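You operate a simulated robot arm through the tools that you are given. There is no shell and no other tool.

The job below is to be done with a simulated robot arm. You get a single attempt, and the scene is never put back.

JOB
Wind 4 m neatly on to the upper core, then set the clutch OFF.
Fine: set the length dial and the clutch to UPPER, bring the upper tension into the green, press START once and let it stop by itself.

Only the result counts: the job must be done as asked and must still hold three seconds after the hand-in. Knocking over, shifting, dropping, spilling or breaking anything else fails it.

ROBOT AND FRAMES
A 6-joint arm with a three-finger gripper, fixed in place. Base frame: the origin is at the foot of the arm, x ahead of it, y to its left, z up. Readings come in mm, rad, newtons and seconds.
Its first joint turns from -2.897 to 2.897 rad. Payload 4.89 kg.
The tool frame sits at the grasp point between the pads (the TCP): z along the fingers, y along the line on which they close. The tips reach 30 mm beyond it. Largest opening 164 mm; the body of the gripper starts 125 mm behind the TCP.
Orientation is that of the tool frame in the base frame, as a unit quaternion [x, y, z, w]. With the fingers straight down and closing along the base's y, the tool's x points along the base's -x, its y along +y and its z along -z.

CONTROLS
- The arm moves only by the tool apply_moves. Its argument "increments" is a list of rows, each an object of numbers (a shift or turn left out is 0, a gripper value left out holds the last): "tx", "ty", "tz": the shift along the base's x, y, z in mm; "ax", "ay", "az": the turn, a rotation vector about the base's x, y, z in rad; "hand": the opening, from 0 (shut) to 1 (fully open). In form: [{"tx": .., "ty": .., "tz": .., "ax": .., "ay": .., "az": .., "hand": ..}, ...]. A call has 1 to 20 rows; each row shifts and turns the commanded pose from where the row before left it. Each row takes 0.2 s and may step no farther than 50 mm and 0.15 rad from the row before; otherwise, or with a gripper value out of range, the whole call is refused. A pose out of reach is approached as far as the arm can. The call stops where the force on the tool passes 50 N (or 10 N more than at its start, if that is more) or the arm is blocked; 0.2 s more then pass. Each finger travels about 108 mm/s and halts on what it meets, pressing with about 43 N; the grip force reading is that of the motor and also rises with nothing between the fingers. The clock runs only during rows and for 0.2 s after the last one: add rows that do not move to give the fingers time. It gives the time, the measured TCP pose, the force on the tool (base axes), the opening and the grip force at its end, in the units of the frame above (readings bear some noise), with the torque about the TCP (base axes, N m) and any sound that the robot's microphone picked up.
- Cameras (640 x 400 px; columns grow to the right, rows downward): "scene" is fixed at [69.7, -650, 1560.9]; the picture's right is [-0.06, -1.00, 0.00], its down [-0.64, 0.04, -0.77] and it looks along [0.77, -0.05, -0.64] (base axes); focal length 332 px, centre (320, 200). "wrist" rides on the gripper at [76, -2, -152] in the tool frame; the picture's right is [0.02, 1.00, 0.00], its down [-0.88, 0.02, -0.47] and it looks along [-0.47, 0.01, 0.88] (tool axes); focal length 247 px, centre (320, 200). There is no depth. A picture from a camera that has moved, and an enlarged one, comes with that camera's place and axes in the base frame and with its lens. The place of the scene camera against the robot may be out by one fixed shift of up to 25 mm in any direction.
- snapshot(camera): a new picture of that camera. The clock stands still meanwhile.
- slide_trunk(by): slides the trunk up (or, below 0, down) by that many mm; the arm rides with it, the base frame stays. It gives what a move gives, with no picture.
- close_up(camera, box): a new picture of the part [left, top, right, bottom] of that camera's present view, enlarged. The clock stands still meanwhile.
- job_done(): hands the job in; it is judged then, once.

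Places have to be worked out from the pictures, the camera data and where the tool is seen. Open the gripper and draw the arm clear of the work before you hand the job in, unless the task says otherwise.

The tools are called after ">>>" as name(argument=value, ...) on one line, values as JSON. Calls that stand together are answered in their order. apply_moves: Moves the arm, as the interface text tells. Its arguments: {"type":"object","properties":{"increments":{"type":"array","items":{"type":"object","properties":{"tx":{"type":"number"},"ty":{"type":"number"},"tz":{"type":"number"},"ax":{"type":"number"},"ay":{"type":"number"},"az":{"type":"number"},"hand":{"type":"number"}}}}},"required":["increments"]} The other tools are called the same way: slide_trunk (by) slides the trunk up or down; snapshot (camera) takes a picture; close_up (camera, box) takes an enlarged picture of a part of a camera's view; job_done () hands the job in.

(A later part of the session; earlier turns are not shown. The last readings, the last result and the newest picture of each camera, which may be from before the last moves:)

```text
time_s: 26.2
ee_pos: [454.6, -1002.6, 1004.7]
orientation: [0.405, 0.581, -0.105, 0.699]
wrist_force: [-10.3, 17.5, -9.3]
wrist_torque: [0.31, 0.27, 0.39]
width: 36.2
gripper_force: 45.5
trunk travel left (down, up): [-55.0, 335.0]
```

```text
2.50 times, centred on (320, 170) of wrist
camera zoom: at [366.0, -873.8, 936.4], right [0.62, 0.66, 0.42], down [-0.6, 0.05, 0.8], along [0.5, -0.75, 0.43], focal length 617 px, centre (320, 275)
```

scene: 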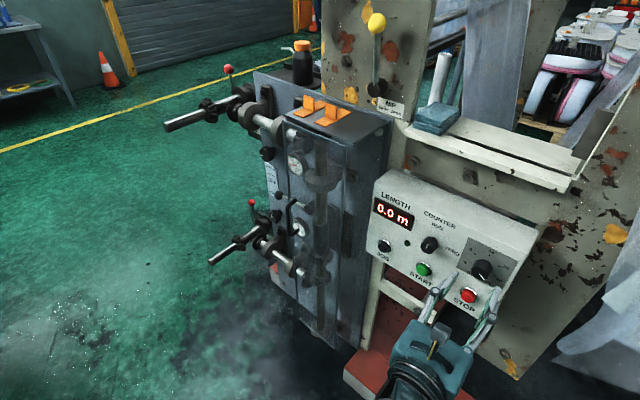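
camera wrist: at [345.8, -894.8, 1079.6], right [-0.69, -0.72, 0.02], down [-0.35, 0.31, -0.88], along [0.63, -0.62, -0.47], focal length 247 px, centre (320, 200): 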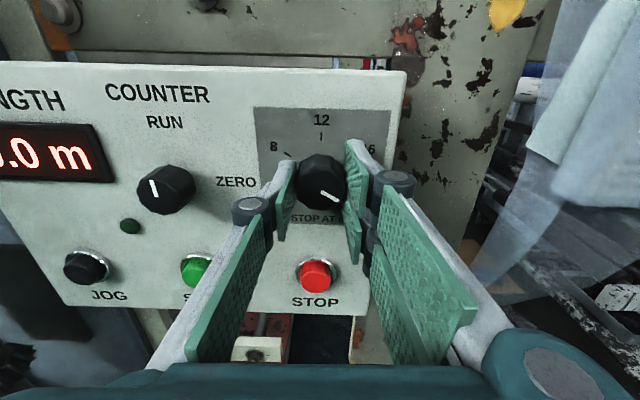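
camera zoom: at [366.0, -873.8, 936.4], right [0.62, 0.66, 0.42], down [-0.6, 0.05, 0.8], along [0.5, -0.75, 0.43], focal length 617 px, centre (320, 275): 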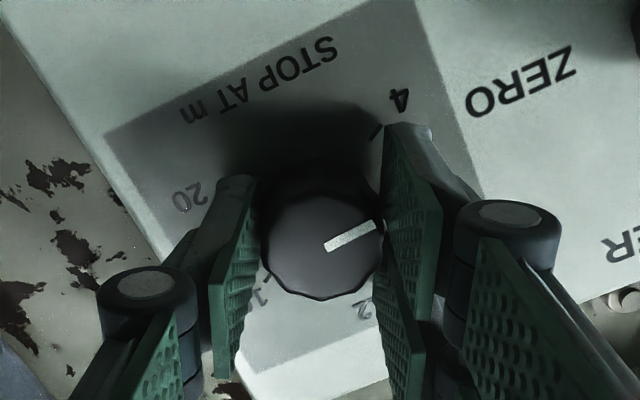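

Following well. I'll do three more rows to finish the 60°.

>>> apply_moves(increments=[{"ax": -0.1078, "ay": 0.1029}, {"ax": -0.1078, "ay": 0.1029}, {"ax": -0.1078, "ay": 0.1029}, {}, {"hand": 0.4}, {}, {}])

>>> close_up(camera="wrist", box=[240, 90, 400, 250])

>>> close_up(camera="scene", box=[400, 200, 540, 320])

```text
time_s: 27.8
ee_pos: [452.3, -1003.9, 1006.5]
orientation: [0.268, 0.656, -0.258, 0.657]
wrist_force: [0.3, -0.2, 0.2]
wrist_torque: [0.04, -0.03, -0.04]
width: 65.5
gripper_force: 0.1
trunk travel left (down, up): [-55.0, 335.0]
```

```text
2.50 times, centred on (320, 170) of wrist
camera zoom: at [343.2, -898.3, 929.6], right [0.69, 0.72, -0.01], down [-0.34, 0.33, 0.88], along [0.64, -0.61, 0.47], focal length 617 px, centre (320, 275)
```

zoom: 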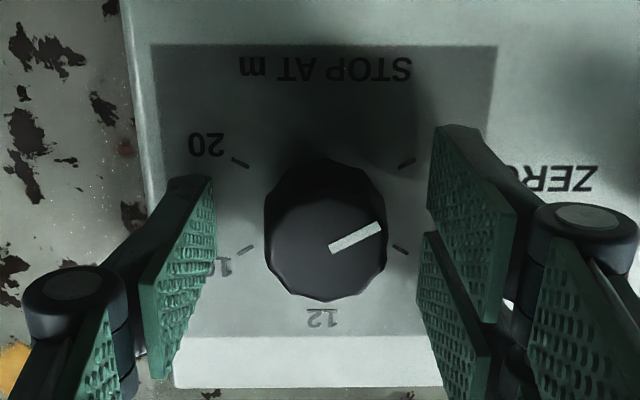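

```text
3.33 times, centred on (470, 260) of scene
camera zoom: at [69.7, -650.0, 1560.9], right [-0.06, -1.0, 0.0], down [-0.64, 0.04, -0.77], along [0.77, -0.05, -0.64], focal length 1105 px, centre (-180, 0)
```

zoom: 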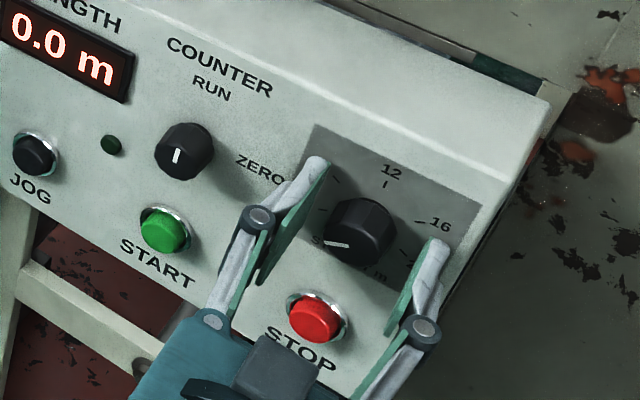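

The pointer is almost at 4. I'll zoom in further to measure the remaining error.

>>> close_up(camera="wrist", box=[290, 120, 360, 190])

```text
5.71 times, centred on (325, 155) of wrist
camera zoom: at [343.2, -898.3, 929.6], right [0.69, 0.72, -0.01], down [-0.34, 0.33, 0.88], along [0.64, -0.61, 0.47], focal length 1411 px, centre (291, 457)
```

zoom: 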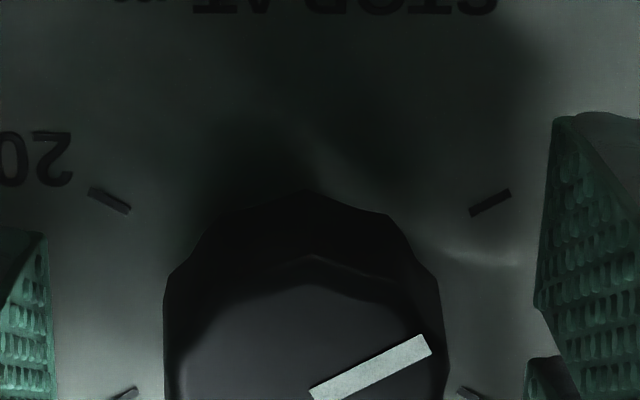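

The pointer is about 3° short of 4. I'll regrip and nudge it a further 0.06 rad counter-clockwise.

>>> apply_moves(increments=[{"hand": 0.12}, {}, {}, {}, {"ax": -0.0434, "ay": 0.0414}, {}, {"hand": 0.4}, {}, {}])

>>> close_up(camera="wrist", box=[285, 120, 365, 190])

```text
time_s: 29.8
ee_pos: [454.9, -1003.9, 1006.5]
orientation: [0.248, 0.664, -0.278, 0.649]
wrist_force: [0.4, 0.6, 0.4]
wrist_torque: [0.01, 0.03, -0.01]
width: 65.4
gripper_force: 0.1
trunk travel left (down, up): [-55.0, 335.0]
```

```text
5.71 times, centred on (325, 155) of wrist
camera zoom: at [340.1, -901.5, 929.6], right [0.69, 0.72, -0.07], down [-0.3, 0.37, 0.88], along [0.66, -0.59, 0.47], focal length 1411 px, centre (291, 457)
```

zoom: 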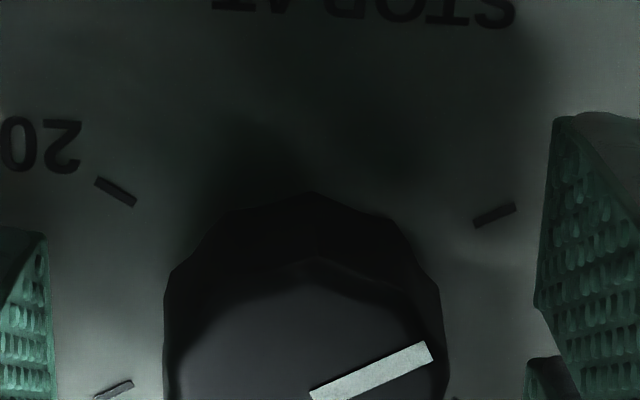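

Only about 0.5° carried through, because the grip loses roughly 3° per regrip. About 2° remains, so I'll command 5°.

>>> apply_moves(increments=[{"ax": 0.0724, "ay": -0.0691}, {}, {"hand": 0.12}, {}, {}, {}, {"ax": -0.0644, "ay": 0.0615}, {}, {"hand": 0.4}, {}, {}])

>>> close_up(camera="wrist", box=[285, 120, 365, 190])

```text
time_s: 32.2
ee_pos: [454.5, -1004.4, 1005.6]
orientation: [0.252, 0.662, -0.273, 0.651]
wrist_force: [0.4, 0.0, -0.1]
wrist_torque: [0.0, -0.02, -0.02]
width: 65.7
gripper_force: 0.1
trunk travel left (down, up): [-55.0, 335.0]
```

```text
5.71 times, centred on (325, 155) of wrist
camera zoom: at [340.5, -901.2, 929.1], right [0.69, 0.72, -0.06], down [-0.31, 0.36, 0.88], along [0.66, -0.59, 0.47], focal length 1411 px, centre (291, 457)
```

zoom: 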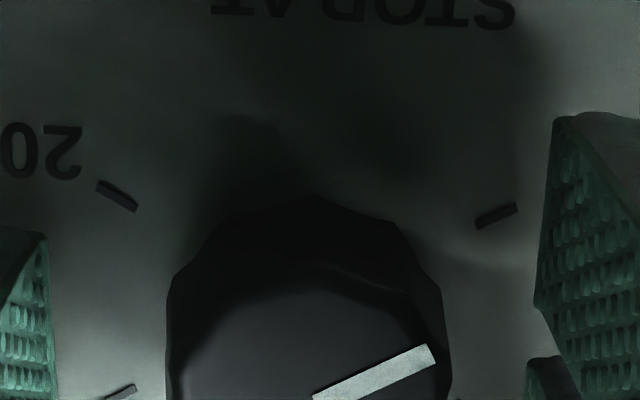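

It hardly moved, so it may already be at an end stop. I'll back off and check it from a cleaner distance, as I did at the start.

>>> apply_moves(increments=[{"tx": -14.5, "ty": 13.8}, {"tx": -14.5, "ty": 13.8}, {"tx": -14.5, "ty": 13.8}, {"ax": 0.0354, "ay": -0.0338}, {}])

>>> close_up(camera="wrist", box=[260, 80, 380, 200])

>>> snapshot(camera="wrist")

```text
time_s: 33.4
ee_pos: [410.5, -962.3, 1006.1]
orientation: [0.266, 0.656, -0.257, 0.658]
wrist_force: [0.5, -0.1, 0.3]
wrist_torque: [-0.04, 0.0, 0.03]
width: 65.6
gripper_force: 0.0
trunk travel left (down, up): [-55.0, 335.0]
```

```text
3.33 times, centred on (320, 140) of wrist
camera zoom: at [299.0, -857.0, 929.7], right [0.69, 0.72, -0.01], down [-0.34, 0.33, 0.88], along [0.64, -0.61, 0.47], focal length 823 px, centre (320, 400)
```

zoom: 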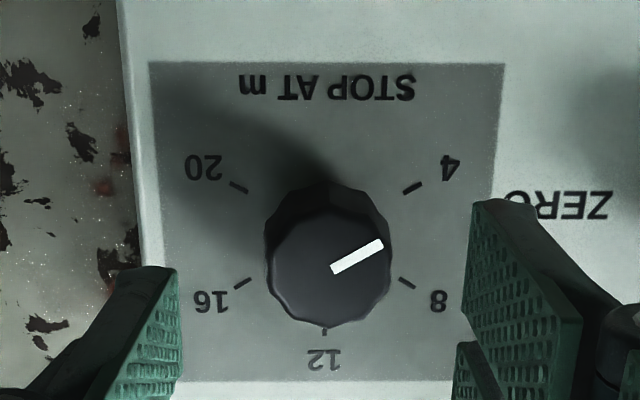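

```text
taken
camera wrist: at [299.0, -857.0, 929.7], right [0.69, 0.72, -0.01], down [-0.34, 0.33, 0.88], along [0.64, -0.61, 0.47], focal length 247 px, centre (320, 200)
```

wrist: 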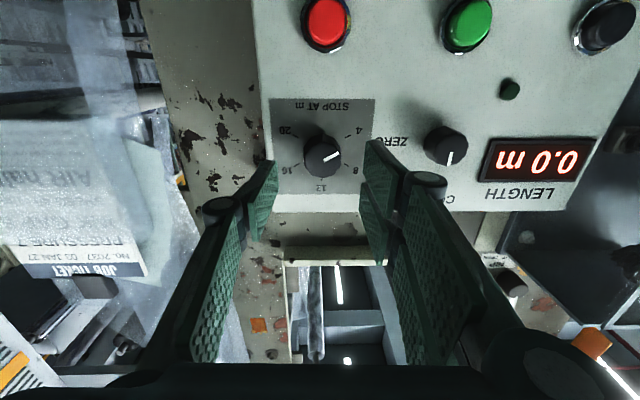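

The pointer now mirrors its original position, so the dial reads 4. Next I'll retreat and slide left across to the upper tension knob, staying well in front of the guard handle (F ≈ 985).

>>> apply_moves(increments=[{"tx": -28.9, "ty": 27.6}, {"tx": -28.9, "ty": 27.6}, {"tx": -28.9, "ty": 27.6}, {"tx": 31.77, "ty": 33.28, "tz": -3.06}, {"tx": 31.77, "ty": 33.28, "tz": -3.06}, {"tx": 31.77, "ty": 33.28, "tz": -3.06}, {"tx": 31.77, "ty": 33.28, "tz": -3.06}, {"tx": 31.77, "ty": 33.28, "tz": -3.06}, {"tx": 31.77, "ty": 33.28, "tz": -3.06}, {"tx": 31.77, "ty": 33.28, "tz": -3.06}, {"tx": 31.77, "ty": 33.28, "tz": -3.06}, {"tx": 31.77, "ty": 33.28, "tz": -3.06}, {"tx": 31.77, "ty": 33.28, "tz": -3.06}, {"tx": 31.77, "ty": 33.28, "tz": -3.06}, {"tx": 31.77, "ty": 33.28, "tz": -3.06}])

>>> snapshot(camera="wrist")

>>> snapshot(camera="scene")

```text
time_s: 36.6
ee_pos: [699.4, -490.8, 977.3]
orientation: [0.269, 0.656, -0.257, 0.657]
wrist_force: [-0.5, -0.7, -0.2]
wrist_torque: [0.04, 0.04, 0.21]
width: 65.8
gripper_force: 0.0
out of reach, approached as far as the arm can: row 12, 13
trunk travel left (down, up): [-55.0, 335.0]
```

```text
taken
camera wrist: at [589.3, -384.9, 901.7], right [0.69, 0.72, -0.01], down [-0.33, 0.33, 0.88], along [0.64, -0.61, 0.47], focal length 247 px, centre (320, 200)
```

wrist: 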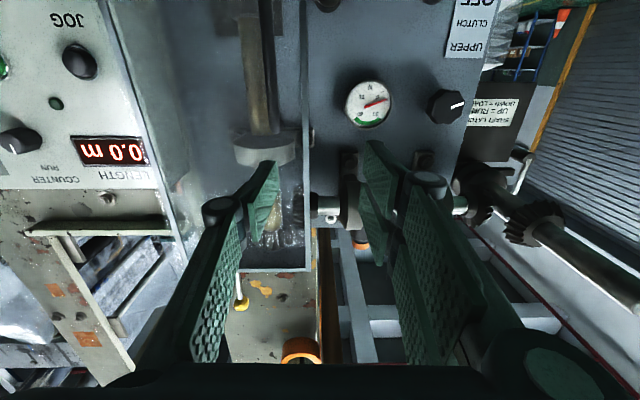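

```text
taken
```

scene: 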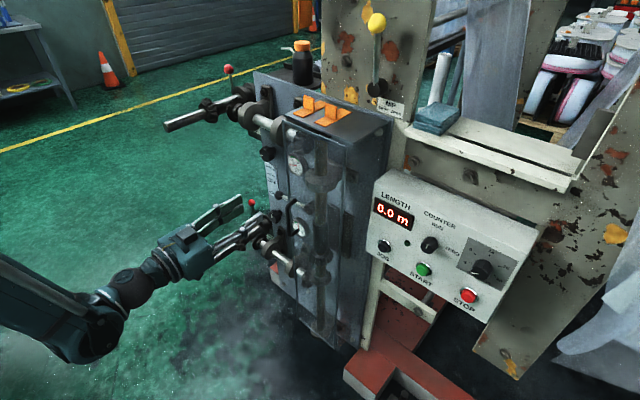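

I'm partway there; the arm was briefly too folded, but the position is close to plan. I'll continue left, then move forward to a pre-approach in front of the tension knob.

>>> apply_moves(increments=[{"tx": 33.7, "ty": 35.3, "tz": -5.5}, {"tx": 33.7, "ty": 35.3, "tz": -5.5}, {"tx": 33.7, "ty": 35.3, "tz": -5.5}, {"tx": 33.7, "ty": 35.3, "tz": -5.5}, {"tx": 27.7, "ty": -26.5}, {"tx": 27.7, "ty": -26.5}, {}])

>>> snapshot(camera="wrist")

```text
time_s: 38.2
ee_pos: [892.1, -400.8, 956.7]
orientation: [0.267, 0.656, -0.258, 0.657]
wrist_force: [-0.4, 0.4, 0.9]
wrist_torque: [0.05, 0.03, 0.03]
width: 65.6
gripper_force: 0.1
trunk travel left (down, up): [-55.0, 335.0]
```

```text
taken
camera wrist: at [781.4, -296.4, 879.9], right [0.69, 0.72, -0.01], down [-0.34, 0.33, 0.88], along [0.64, -0.61, 0.47], focal length 247 px, centre (320, 200)
```

wrist: 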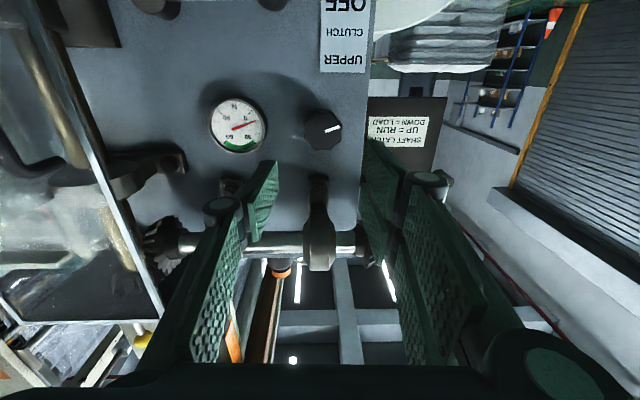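

I'm now in front of the upper tension knob. I'll zoom in to align.

>>> close_up(camera="wrist", box=[190, 70, 380, 190])

>>> close_up(camera="wrist", box=[100, 0, 400, 190])

```text
3.33 times, centred on (285, 130) of wrist
camera zoom: at [781.4, -296.4, 879.9], right [0.69, 0.72, -0.01], down [-0.34, 0.33, 0.88], along [0.64, -0.61, 0.47], focal length 823 px, centre (437, 433)
```

zoom: 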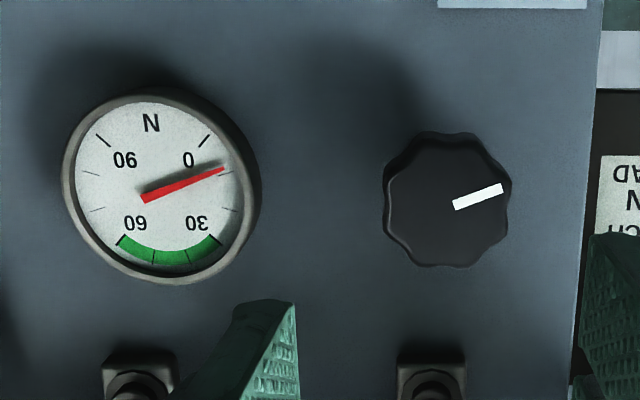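

```text
2.11 times, centred on (250, 95) of wrist
camera zoom: at [781.4, -296.4, 879.9], right [0.69, 0.72, -0.01], down [-0.34, 0.33, 0.88], along [0.64, -0.61, 0.47], focal length 520 px, centre (467, 421)
```

zoom: 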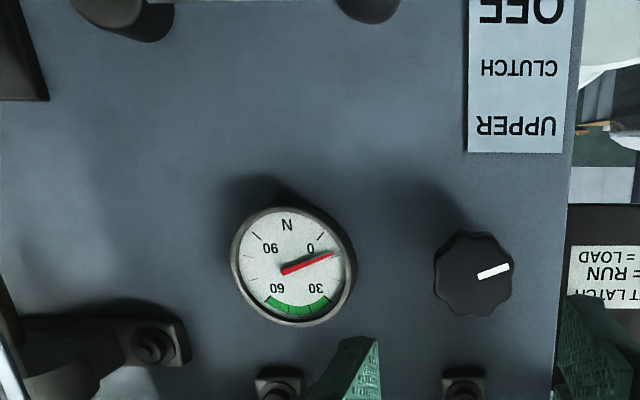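

The knob and needle both sit near -111° (about 8 N), so about 111° clockwise should bring it to 45 N. The knob is near e = 330, z = 952 with its head front around F = 1097. I'll move closer and recheck.

>>> apply_moves(increments=[{"tx": 27, "ty": -23.9, "tz": -1.5, "hand": 0.48}, {"tx": 27, "ty": -23.9, "tz": -1.5}, {"tx": 27, "ty": -23.9, "tz": -1.5}, {}])

>>> close_up(camera="wrist", box=[220, 70, 420, 220])

>>> close_up(camera="scene", box=[180, 100, 360, 260])

```text
time_s: 39.2
ee_pos: [972.5, -474.0, 950.5]
orientation: [0.267, 0.656, -0.257, 0.657]
wrist_force: [-0.4, 1.3, -0.1]
wrist_torque: [0.03, 0.04, -0.03]
width: 78.6
gripper_force: 0.0
trunk travel left (down, up): [-55.0, 335.0]
```

```text
2.67 times, centred on (320, 145) of wrist
camera zoom: at [863.2, -367.7, 873.5], right [0.69, 0.72, -0.01], down [-0.34, 0.33, 0.88], along [0.64, -0.61, 0.47], focal length 659 px, centre (320, 347)
```

zoom: 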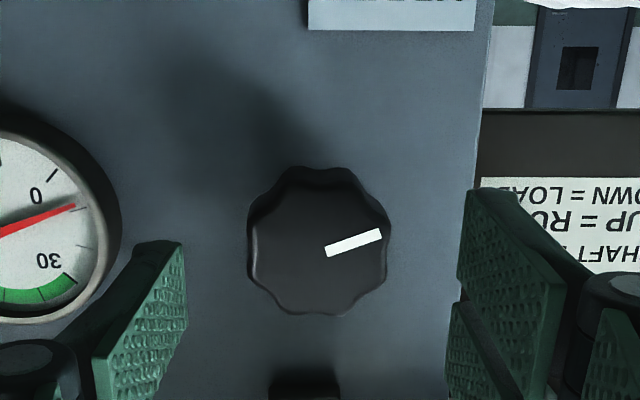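

```text
2.50 times, centred on (270, 180) of scene
camera zoom: at [69.7, -650.0, 1560.9], right [-0.06, -1.0, 0.0], down [-0.64, 0.04, -0.77], along [0.77, -0.05, -0.64], focal length 829 px, centre (445, 250)
```

zoom: 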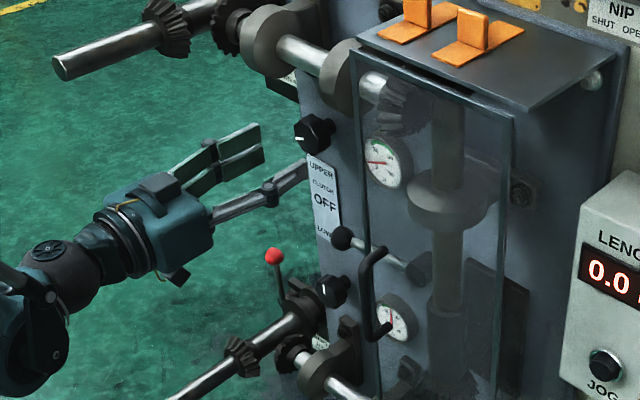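

Alignment is within about 1 mm. I'll advance about 56 mm so the pads surround the knob head.

>>> apply_moves(increments=[{"tx": 9.95, "ty": -9.85, "tz": -0.1}, {"tx": 9.95, "ty": -9.85, "tz": -0.1}, {"tx": 9.95, "ty": -9.85, "tz": -0.1}, {"tx": 9.95, "ty": -9.85, "tz": -0.1}, {}])

>>> close_up(camera="wrist", box=[220, 70, 420, 220])

>>> close_up(camera="scene", box=[220, 100, 330, 210])

```text
time_s: 40.4
ee_pos: [1013.3, -511.9, 950.9]
orientation: [0.267, 0.656, -0.257, 0.657]
wrist_force: [-0.9, -0.2, 0.5]
wrist_torque: [0.0, 0.01, -0.01]
width: 78.7
gripper_force: 0.1
trunk travel left (down, up): [-55.0, 335.0]
```

```text
2.67 times, centred on (320, 145) of wrist
camera zoom: at [902.4, -406.6, 873.7], right [0.69, 0.72, -0.01], down [-0.34, 0.33, 0.88], along [0.64, -0.61, 0.47], focal length 659 px, centre (320, 347)
```

zoom: 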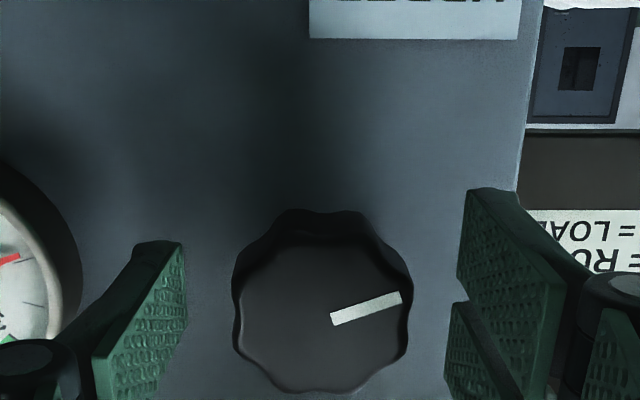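

```text
3.64 times, centred on (275, 155) of scene
camera zoom: at [69.7, -650.0, 1560.9], right [-0.06, -1.0, 0.0], down [-0.64, 0.04, -0.77], along [0.77, -0.05, -0.64], focal length 1206 px, centre (484, 364)
```

zoom: 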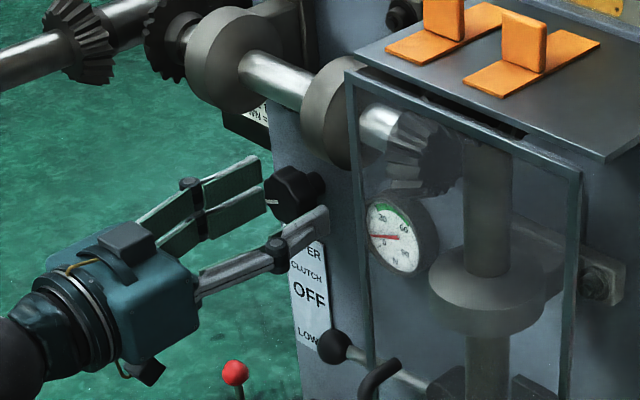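

Pointer triangulation gives the knob front at F ≈ 1097, centre e ≈ 330, z ≈ 952, and the tips overlap it by about 20 mm. I'll close on it and start turning clockwise.

>>> apply_moves(increments=[{"tx": 1.4, "ty": -1.4, "tz": 0.5}, {"hand": 0.2}, {}, {}, {}])

>>> apply_moves(increments=[{"ax": 0.1078, "ay": -0.1029}, {"ax": 0.1078, "ay": -0.1029}, {"ax": 0.1078, "ay": -0.1029}])

>>> snapshot(camera="wrist")

>>> close_up(camera="scene", box=[220, 100, 330, 210])

```text
time_s: 41.6
ee_pos: [1014.1, -514.3, 952.0]
orientation: [0.268, 0.656, -0.258, 0.657]
wrist_force: [-3.4, 1.0, -2.6]
wrist_torque: [0.0, 0.05, -0.07]
width: 50.4
gripper_force: 45.2
trunk travel left (down, up): [-55.0, 335.0]
```

```text
time_s: 42.4
ee_pos: [1015.9, -513.3, 951.7]
orientation: [0.406, 0.58, -0.104, 0.698]
wrist_force: [1.4, 12.5, -3.7]
wrist_torque: [-0.28, -0.23, 0.3]
width: 50.4
gripper_force: 44.6
trunk travel left (down, up): [-55.0, 335.0]
```

```text
taken
camera wrist: at [927.8, -383.1, 882.1], right [0.62, 0.66, 0.43], down [-0.6, 0.05, 0.8], along [0.5, -0.75, 0.43], focal length 247 px, centre (320, 200)
```

wrist: 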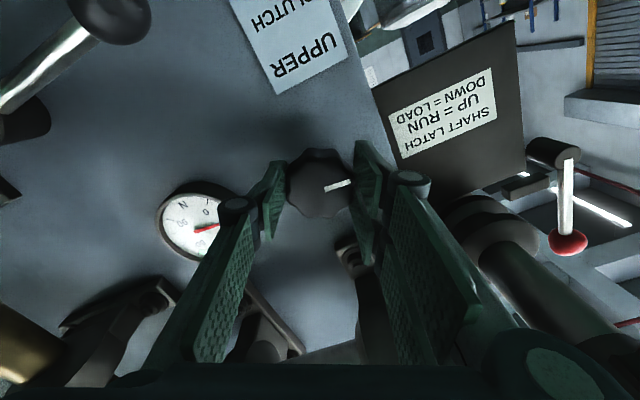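

```text
3.64 times, centred on (275, 155) of scene
camera zoom: at [69.7, -650.0, 1560.9], right [-0.06, -1.0, 0.0], down [-0.64, 0.04, -0.77], along [0.77, -0.05, -0.64], focal length 1206 px, centre (484, 364)
```

zoom: 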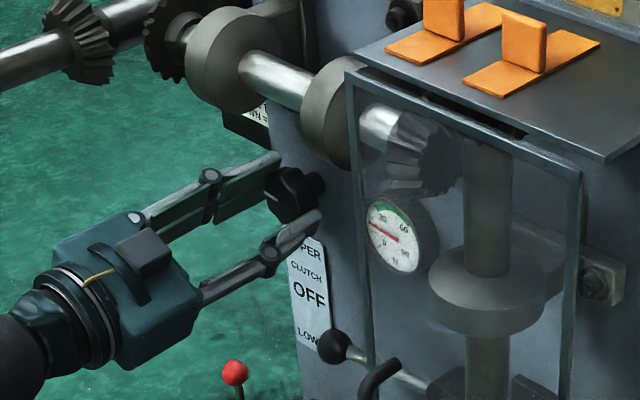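

The needle is following. I'll continue clockwise.

>>> apply_moves(increments=[{"ax": 0.1078, "ay": -0.1029}, {"ax": 0.1078, "ay": -0.1029}, {"ax": 0.1078, "ay": -0.1029}, {"ax": 0.1078, "ay": -0.1029}])

>>> close_up(camera="scene", box=[220, 100, 330, 210])

```text
time_s: 43.4
ee_pos: [1016.5, -512.1, 951.7]
orientation: [0.548, 0.446, 0.095, 0.701]
wrist_force: [5.3, 6.3, 11.9]
wrist_torque: [-0.72, -0.67, 0.3]
width: 49.9
gripper_force: 45.2
trunk travel left (down, up): [-55.0, 335.0]
stopped in row 4: the force on the tool passed its limit at 53 N (the readings are from after the stop); the commanded pose is now the measured one
```

```text
3.64 times, centred on (275, 155) of scene
camera zoom: at [69.7, -650.0, 1560.9], right [-0.06, -1.0, 0.0], down [-0.64, 0.04, -0.77], along [0.77, -0.05, -0.64], focal length 1206 px, centre (484, 364)
```

zoom: 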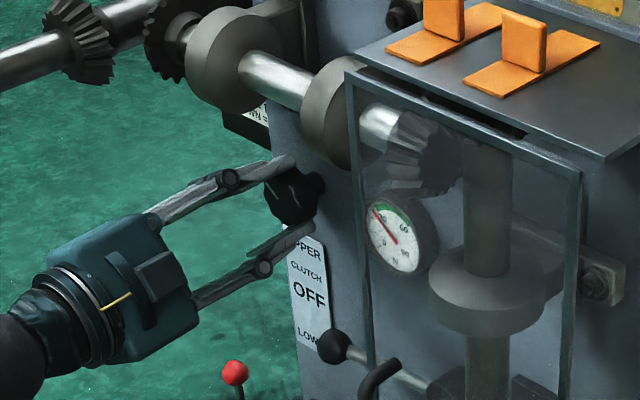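

The force limit reset the commanded pose onto the measured one, which recentres the grip. I continue clockwise in a small batch.

>>> apply_moves(increments=[{"ax": 0.1078, "ay": -0.1029}, {"ax": 0.1078, "ay": -0.1029}, {"ax": 0.1078, "ay": -0.1029}])

>>> close_up(camera="scene", box=[220, 100, 330, 210])

```text
time_s: 44.2
ee_pos: [1015.8, -511.3, 955.1]
orientation: [0.633, 0.312, 0.249, 0.664]
wrist_force: [22.2, 2.0, 40.5]
wrist_torque: [-0.18, -0.08, 0.17]
width: 50.2
gripper_force: 44.8
trunk travel left (down, up): [-55.0, 335.0]
```

```text
3.64 times, centred on (275, 155) of scene
camera zoom: at [69.7, -650.0, 1560.9], right [-0.06, -1.0, 0.0], down [-0.64, 0.04, -0.77], along [0.77, -0.05, -0.64], focal length 1206 px, centre (484, 364)
```

zoom: 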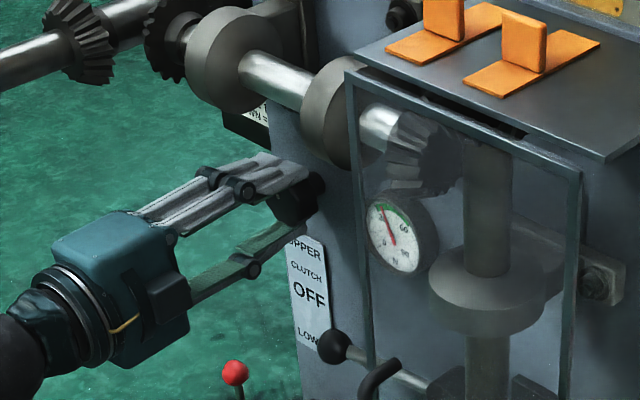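

The needle reads about 36–38 N. There's an upward push on the tool, so I'll raise it 2 mm and turn roughly another 26° to centre the needle in the green.

>>> apply_moves(increments=[{"tz": 2.0}, {"ax": 0.1078, "ay": -0.1029}, {"ax": 0.1078, "ay": -0.1029}])

>>> close_up(camera="scene", box=[270, 140, 320, 190])

>>> snapshot(camera="wrist")

```text
time_s: 45.0
ee_pos: [1015.8, -511.5, 955.2]
orientation: [0.672, 0.214, 0.343, 0.62]
wrist_force: [19.2, 6.0, 31.8]
wrist_torque: [-0.64, -0.55, 0.87]
width: 50.0
gripper_force: 45.4
trunk travel left (down, up): [-55.0, 335.0]
```

```text
8.00 times, centred on (295, 165) of scene
camera zoom: at [69.7, -650.0, 1560.9], right [-0.06, -1.0, 0.0], down [-0.64, 0.04, -0.77], along [0.77, -0.05, -0.64], focal length 2653 px, centre (520, 480)
```

zoom: 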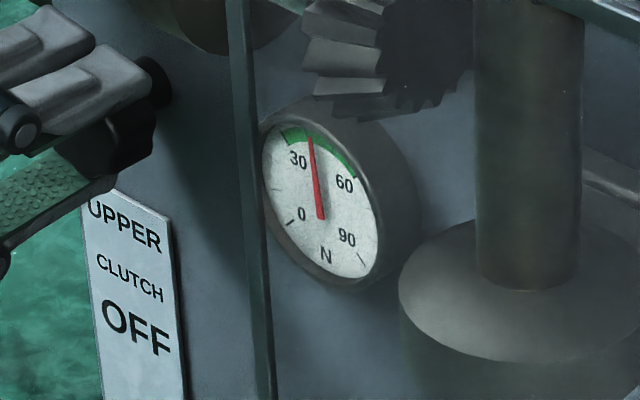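

```text
taken
camera wrist: at [957.0, -351.0, 967.1], right [-0.12, -0.12, 0.98], down [-0.94, -0.31, -0.16], along [0.32, -0.94, -0.08], focal length 247 px, centre (320, 200)
```

wrist: 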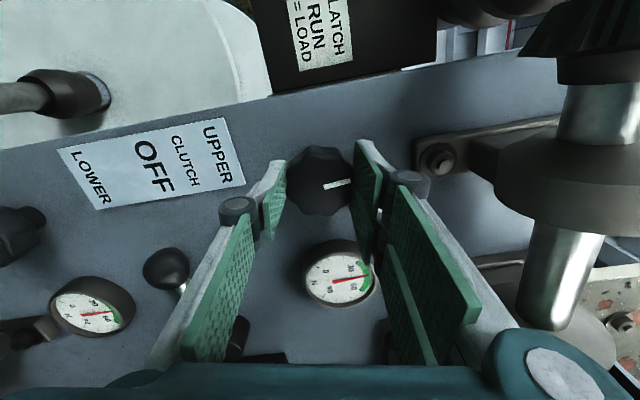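

The needle is now well inside the green. I'll zoom the wrist view on the gauge and knob to measure.

>>> close_up(camera="wrist", box=[280, 130, 400, 320])

>>> close_up(camera="wrist", box=[295, 240, 385, 310])

```text
2.11 times, centred on (340, 225) of wrist
camera zoom: at [957.0, -351.0, 967.1], right [-0.12, -0.12, 0.98], down [-0.94, -0.31, -0.16], along [0.32, -0.94, -0.08], focal length 520 px, centre (278, 147)
```

zoom: 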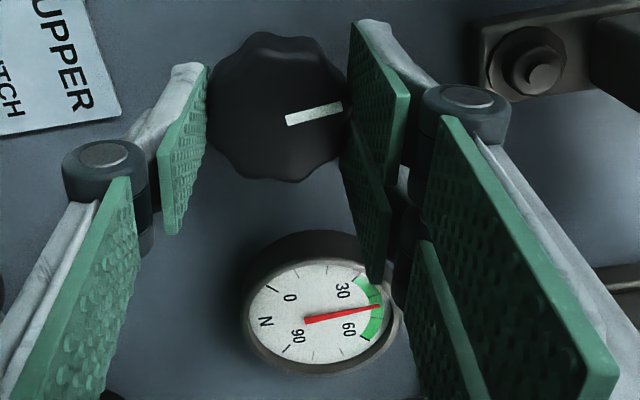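

```text
5.71 times, centred on (340, 275) of wrist
camera zoom: at [957.0, -351.0, 967.1], right [-0.12, -0.12, 0.98], down [-0.94, -0.31, -0.16], along [0.32, -0.94, -0.08], focal length 1411 px, centre (206, -229)
```

zoom: 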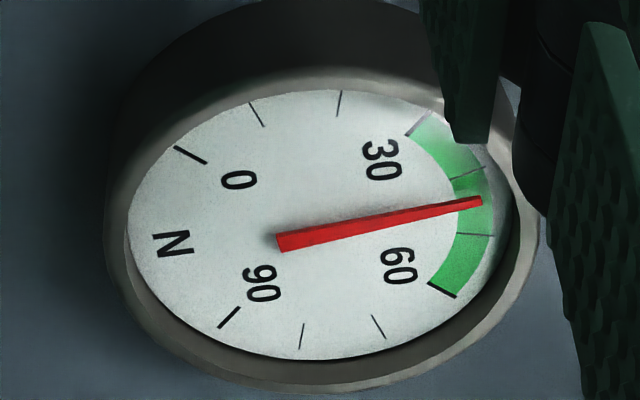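

The needle sits at about 45 N, mid-green. I'll release the knob and back straight out.

>>> apply_moves(increments=[{"hand": 0.48}, {}, {}, {"tx": -10.9, "ty": 10.4}, {"tx": -21.7, "ty": 20.7}, {"tx": -28.9, "ty": 27.6}, {"tx": -28.9, "ty": 27.6}])

>>> snapshot(camera="wrist")

>>> close_up(camera="scene", box=[270, 140, 320, 190])

```text
time_s: 46.6
ee_pos: [925.7, -425.7, 953.2]
orientation: [0.673, 0.213, 0.343, 0.62]
wrist_force: [0.4, -0.5, -1.3]
wrist_torque: [-0.1, -0.11, -0.05]
width: 78.8
gripper_force: 0.0
trunk travel left (down, up): [-55.0, 335.0]
```

```text
taken
camera wrist: at [866.8, -264.8, 965.0], right [-0.12, -0.12, 0.98], down [-0.94, -0.31, -0.16], along [0.32, -0.94, -0.08], focal length 247 px, centre (320, 200)
```

wrist: 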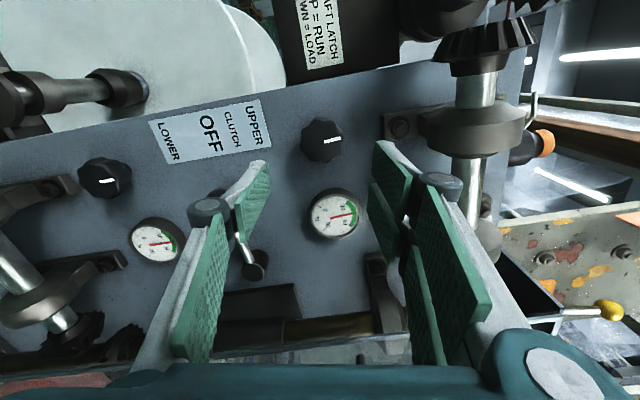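

```text
8.00 times, centred on (295, 165) of scene
camera zoom: at [69.7, -650.0, 1560.9], right [-0.06, -1.0, 0.0], down [-0.64, 0.04, -0.77], along [0.77, -0.05, -0.64], focal length 2653 px, centre (520, 480)
```

zoom: 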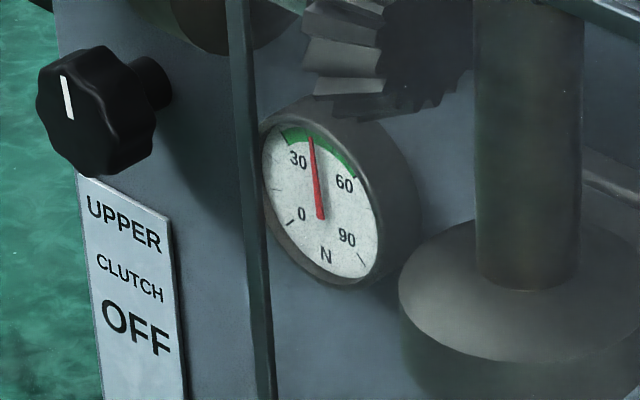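

The upper tension reads mid-green and the knob points straight up. Next is the clutch lever: I'll lower to its height in front of the ball and roll so the fingers close vertically.

>>> apply_moves(increments=[{"tx": -8.8, "ty": -9.2, "tz": -34.5}, {"tx": -8.8, "ty": -9.2, "tz": -34.5}, {"tx": -8.8, "ty": -9.2, "tz": -34.5}, {"tx": -8.8, "ty": -9.2, "tz": -34.5, "ax": -0.072, "ay": 0.0687}, {"ax": -0.072, "ay": 0.0687}, {}])

>>> snapshot(camera="wrist")

>>> snapshot(camera="scene")

```text
time_s: 48.0
ee_pos: [900.8, -466.8, 824.4]
orientation: [0.647, 0.281, 0.28, 0.651]
wrist_force: [0.4, -0.7, 0.6]
wrist_torque: [0.01, 0.03, -0.01]
width: 78.6
gripper_force: 0.1
out of reach, approached as far as the arm can: row 4
trunk travel left (down, up): [-55.0, 335.0]
```

```text
taken
camera wrist: at [842.8, -305.8, 820.9], right [0.01, 0.02, 1.0], down [-0.95, -0.32, 0.02], along [0.32, -0.95, 0.01], focal length 247 px, centre (320, 200)
```

wrist: 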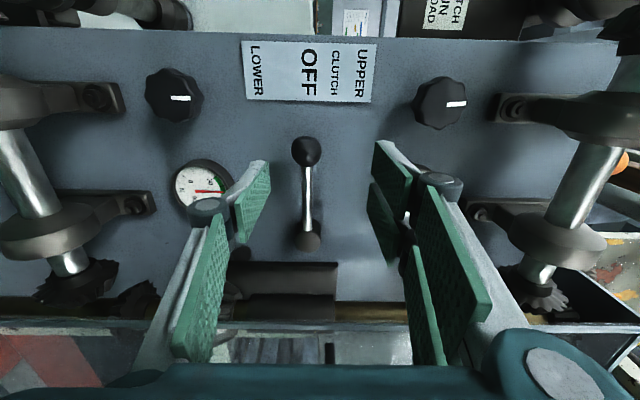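

```text
taken
```

scene: 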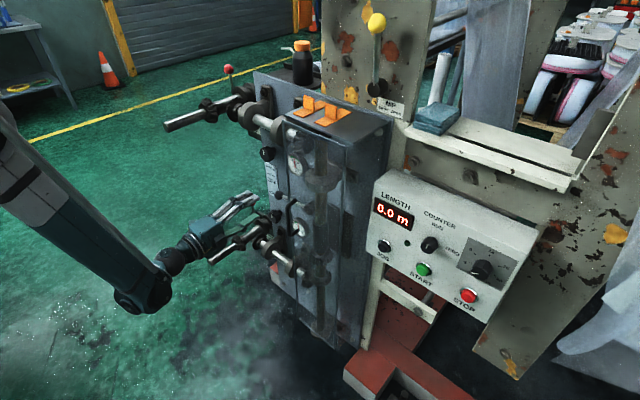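

I have a good view of the clutch lever, which is at OFF and points straight to the label side. I'll zoom in to refine the ball's position.

>>> close_up(camera="wrist", box=[230, 30, 410, 260])

>>> close_up(camera="wrist", box=[560, 180, 640, 300])

```text
1.74 times, centred on (320, 145) of wrist
camera zoom: at [842.8, -305.8, 820.9], right [0.01, 0.02, 1.0], down [-0.95, -0.32, 0.02], along [0.32, -0.95, 0.01], focal length 430 px, centre (320, 296)
```

zoom: 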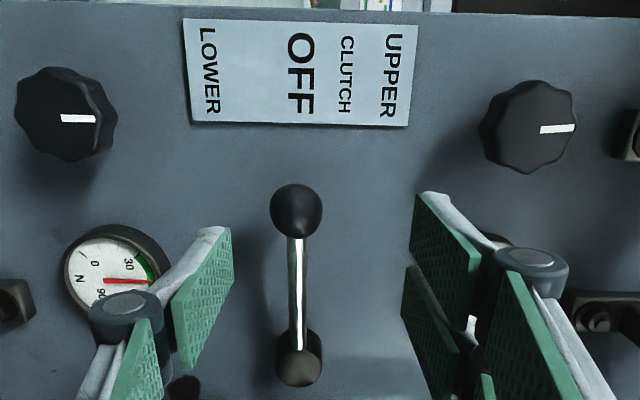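

```text
3.33 times, centred on (600, 240) of wrist
camera zoom: at [842.8, -305.8, 820.9], right [0.01, 0.02, 1.0], down [-0.95, -0.32, 0.02], along [0.32, -0.95, 0.01], focal length 823 px, centre (-613, 67)
```

zoom: 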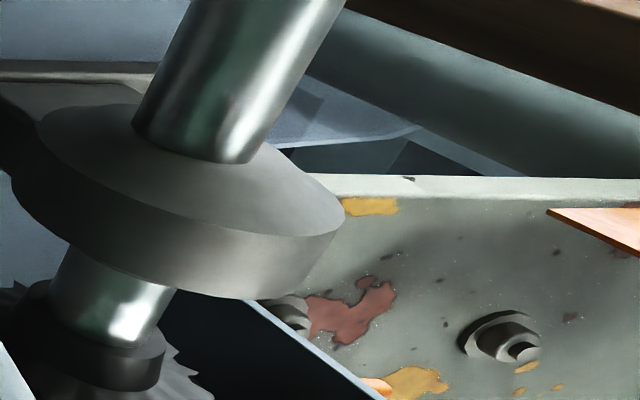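

The ball is about 35 mm across, near e ≈ 278, z ≈ 806. I'll step forward and down a bit to align and triangulate again.

>>> apply_moves(increments=[{"tx": 12.4, "ty": -16, "tz": -8.5}, {"tx": 12.4, "ty": -16, "tz": -8.5}, {}])

>>> close_up(camera="wrist", box=[230, 30, 410, 260])

```text
time_s: 48.8
ee_pos: [927.5, -500.5, 807.9]
orientation: [0.648, 0.28, 0.281, 0.651]
wrist_force: [-0.2, -0.3, 0.5]
wrist_torque: [0.02, 0.02, -0.02]
width: 78.4
gripper_force: 0.1
trunk travel left (down, up): [-55.0, 335.0]
```

```text
1.74 times, centred on (320, 145) of wrist
camera zoom: at [868.5, -339.7, 805.0], right [0.01, 0.02, 1.0], down [-0.95, -0.32, 0.02], along [0.32, -0.95, 0.01], focal length 430 px, centre (320, 296)
```

zoom: 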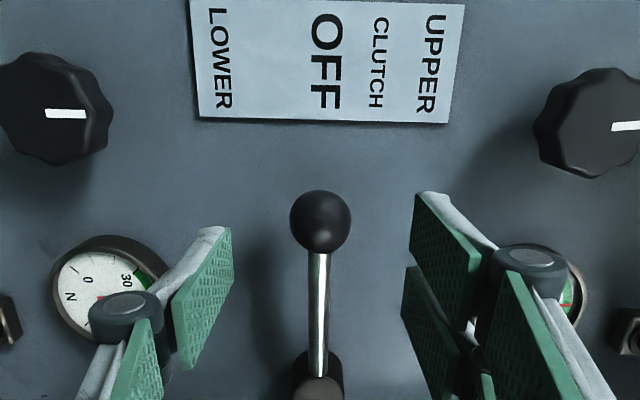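

The ball centre is at F ≈ 1102, e ≈ 277, z ≈ 806.6. I'll advance so the pads straddle it, then close.

>>> apply_moves(increments=[{"tx": 12.95, "ty": -12.9, "tz": -0.3}, {"tx": 12.95, "ty": -12.9, "tz": -0.3}, {"tx": 12.95, "ty": -12.9, "tz": -0.3}, {"tx": 12.95, "ty": -12.9, "tz": -0.3}, {}])

>>> close_up(camera="wrist", box=[220, 80, 420, 280])

>>> close_up(camera="scene", box=[220, 160, 340, 260])

```text
time_s: 50.0
ee_pos: [978.5, -550.0, 806.9]
orientation: [0.648, 0.28, 0.28, 0.65]
wrist_force: [-0.1, -0.3, 0.4]
wrist_torque: [0.01, 0.02, -0.01]
width: 78.7
gripper_force: 0.1
trunk travel left (down, up): [-55.0, 335.0]
```

```text
2.00 times, centred on (320, 180) of wrist
camera zoom: at [919.7, -389.0, 803.4], right [0.01, 0.02, 1.0], down [-0.95, -0.32, 0.02], along [0.32, -0.95, 0.01], focal length 494 px, centre (320, 240)
```

zoom: 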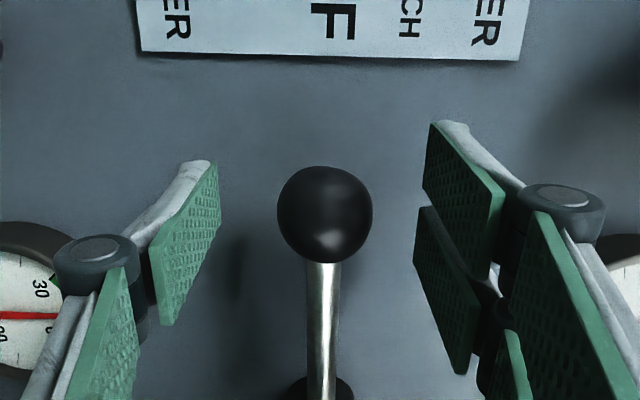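

```text
4.00 times, centred on (280, 210) of scene
camera zoom: at [69.7, -650.0, 1560.9], right [-0.06, -1.0, 0.0], down [-0.64, 0.04, -0.77], along [0.77, -0.05, -0.64], focal length 1326 px, centre (480, 160)
```

zoom: 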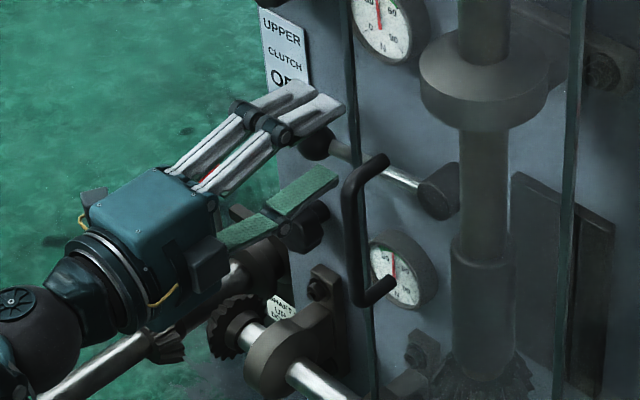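

The ball sits centred between the pads, about 13 mm ahead of the TCP. I'll close on it.

>>> apply_moves(increments=[{"hand": 0.1}, {}, {}, {}])

```text
time_s: 51.0
ee_pos: [978.3, -550.4, 806.5]
orientation: [0.648, 0.28, 0.28, 0.65]
wrist_force: [4.5, -2.8, 1.8]
wrist_torque: [-0.09, 0.03, 0.02]
width: 34.4
gripper_force: 44.7
trunk travel left (down, up): [-55.0, 335.0]
```

Gripped the ball at 34.4 mm. I'll lift it along the arc about the pivot (e ≈ 139, radius ≈ 138) toward UPPER, watching the force.

>>> apply_moves(increments=[{"tx": -0.09, "ty": -0.09, "tz": 6.0}, {"tx": -0.28, "ty": -0.29, "tz": 6.0}, {"tx": -0.45, "ty": -0.47, "tz": 6.0}, {"tx": -0.63, "ty": -0.66, "tz": 5.95}, {"tx": -0.81, "ty": -0.85, "tz": 5.9}, {"tx": -0.99, "ty": -1.03, "tz": 5.85}])

>>> snapshot(camera="wrist")

```text
time_s: 52.4
ee_pos: [975.6, -554.1, 841.4]
orientation: [0.648, 0.28, 0.28, 0.65]
wrist_force: [-4.0, 2.0, -6.5]
wrist_torque: [0.51, -0.31, -0.02]
width: 34.4
gripper_force: 44.9
trunk travel left (down, up): [-55.0, 335.0]
```

```text
taken
camera wrist: at [916.4, -393.0, 839.1], right [0.01, 0.02, 1.0], down [-0.95, -0.32, 0.02], along [0.32, -0.95, 0.01], focal length 247 px, centre (320, 200)
```

wrist: 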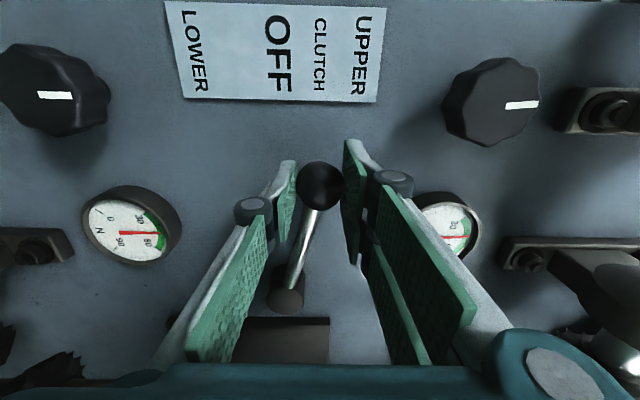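

The lever follows freely and now points roughly at UPPER. I'll carry on gently to find its stop or detent.

>>> apply_moves(increments=[{"tx": -1.17, "ty": -1.22, "tz": 5.8}, {"tx": -1.33, "ty": -1.4, "tz": 5.7}])

```text
time_s: 53.0
ee_pos: [971.4, -556.2, 853.8]
orientation: [0.648, 0.28, 0.28, 0.651]
wrist_force: [-1.6, -4.5, -7.3]
wrist_torque: [0.5, -0.25, -0.19]
width: 34.2
gripper_force: 45.2
trunk travel left (down, up): [-55.0, 335.0]
```

>>> apply_moves(increments=[{"tx": -1.5, "ty": -1.58, "tz": 5.6}, {"tx": -1.68, "ty": -1.76, "tz": 5.5}])

>>> snapshot(camera="wrist")

>>> close_up(camera="scene", box=[220, 140, 340, 260])

```text
time_s: 53.6
ee_pos: [968.3, -558.2, 864.6]
orientation: [0.648, 0.28, 0.279, 0.651]
wrist_force: [-1.6, -3.1, -7.0]
wrist_torque: [0.49, -0.23, -0.25]
width: 34.3
gripper_force: 44.3
trunk travel left (down, up): [-55.0, 335.0]
```

```text
taken
camera wrist: at [910.7, -398.9, 861.8], right [0.01, 0.02, 1.0], down [-0.95, -0.32, 0.02], along [0.32, -0.95, 0.01], focal length 247 px, centre (320, 200)
```

wrist: 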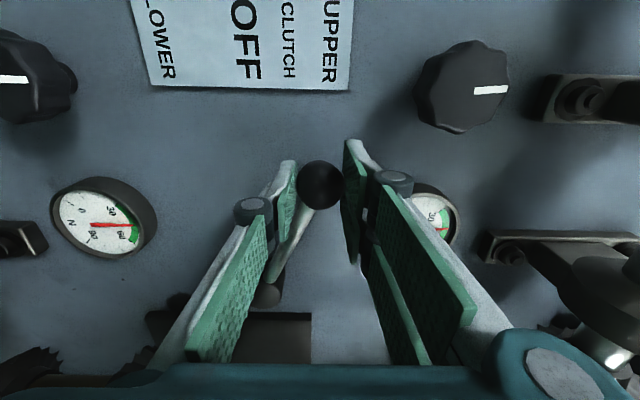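

```text
3.33 times, centred on (280, 200) of scene
camera zoom: at [69.7, -650.0, 1560.9], right [-0.06, -1.0, 0.0], down [-0.64, 0.04, -0.77], along [0.77, -0.05, -0.64], focal length 1105 px, centre (453, 200)
```

zoom: 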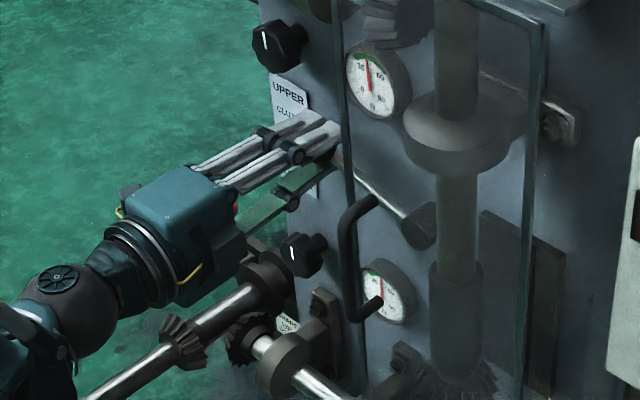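

Friction is a constant ~7 N with no stop yet, at about 25°. I'll continue in small steps to find the stop.

>>> apply_moves(increments=[{"tx": -1.84, "ty": -1.93, "tz": 5.4}, {"tx": -2.0, "ty": -2.1, "tz": 5.3}])

```text
time_s: 54.2
ee_pos: [965.4, -564.3, 876.6]
orientation: [0.647, 0.281, 0.28, 0.651]
wrist_force: [-2.6, 6.4, -2.7]
wrist_torque: [0.43, -0.26, -0.09]
width: 34.1
gripper_force: 44.9
trunk travel left (down, up): [-55.0, 335.0]
```

>>> apply_moves(increments=[{"tx": -2.14, "ty": -2.24, "tz": 5.2}])

>>> snapshot(camera="wrist")

```text
time_s: 54.8
ee_pos: [964.1, -567.3, 877.3]
orientation: [0.648, 0.281, 0.28, 0.65]
wrist_force: [-1.0, 7.8, -22.2]
wrist_torque: [0.23, 0.07, -0.17]
width: 34.4
gripper_force: 44.7
trunk travel left (down, up): [-55.0, 335.0]
stopped in row 1: the force on the tool passed its limit at 52 N (the readings are from after the stop); the commanded pose is now the measured one
```

```text
taken
camera wrist: at [905.4, -404.6, 875.0], right [0.01, 0.02, 1.0], down [-0.95, -0.32, 0.02], along [0.32, -0.95, 0.01], focal length 247 px, centre (320, 200)
```

wrist: 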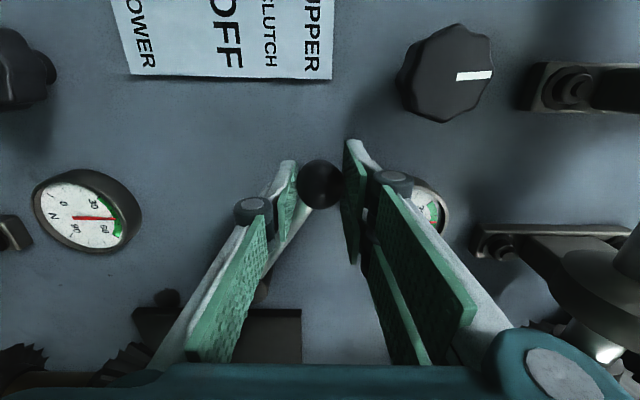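

The lever hit its stop at about 30°, so the clutch is at UPPER. I'll release and back straight out, then verify that it stays.

>>> apply_moves(increments=[{"tz": -1.0}, {"hand": 0.48}, {}, {}, {"tx": -14.5, "ty": 13.8}, {"tx": -28.9, "ty": 27.6}, {"tx": -28.9, "ty": 27.6}, {}])

>>> snapshot(camera="wrist")

>>> snapshot(camera="scene")

```text
time_s: 56.6
ee_pos: [890.6, -496.5, 879.0]
orientation: [0.648, 0.281, 0.28, 0.65]
wrist_force: [0.5, -0.2, -0.1]
wrist_torque: [-0.01, -0.06, 0.02]
width: 79.0
gripper_force: 0.1
trunk travel left (down, up): [-55.0, 335.0]
```

```text
taken
camera wrist: at [831.8, -335.5, 876.1], right [0.01, 0.02, 1.0], down [-0.95, -0.32, 0.02], along [0.32, -0.95, 0.01], focal length 247 px, centre (320, 200)
```

wrist: 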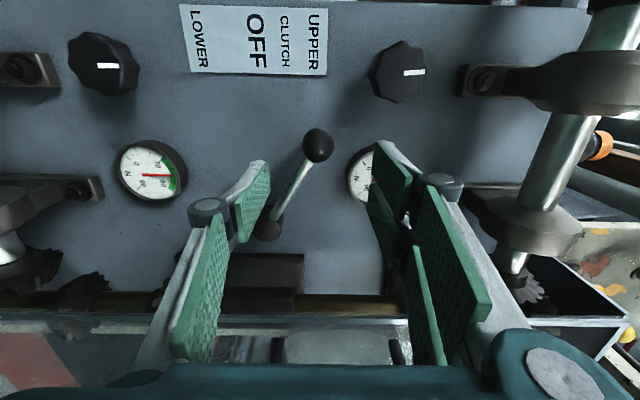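

```text
taken
```

scene: 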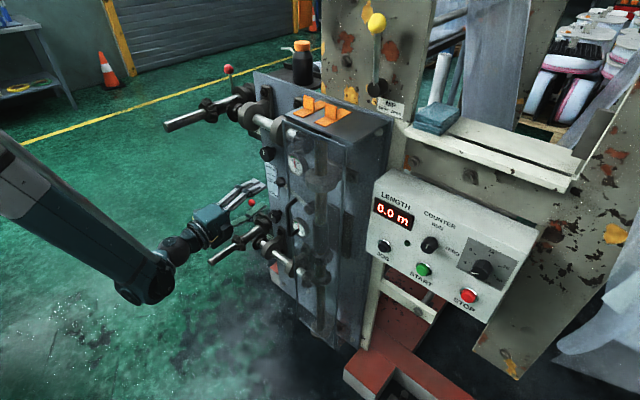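

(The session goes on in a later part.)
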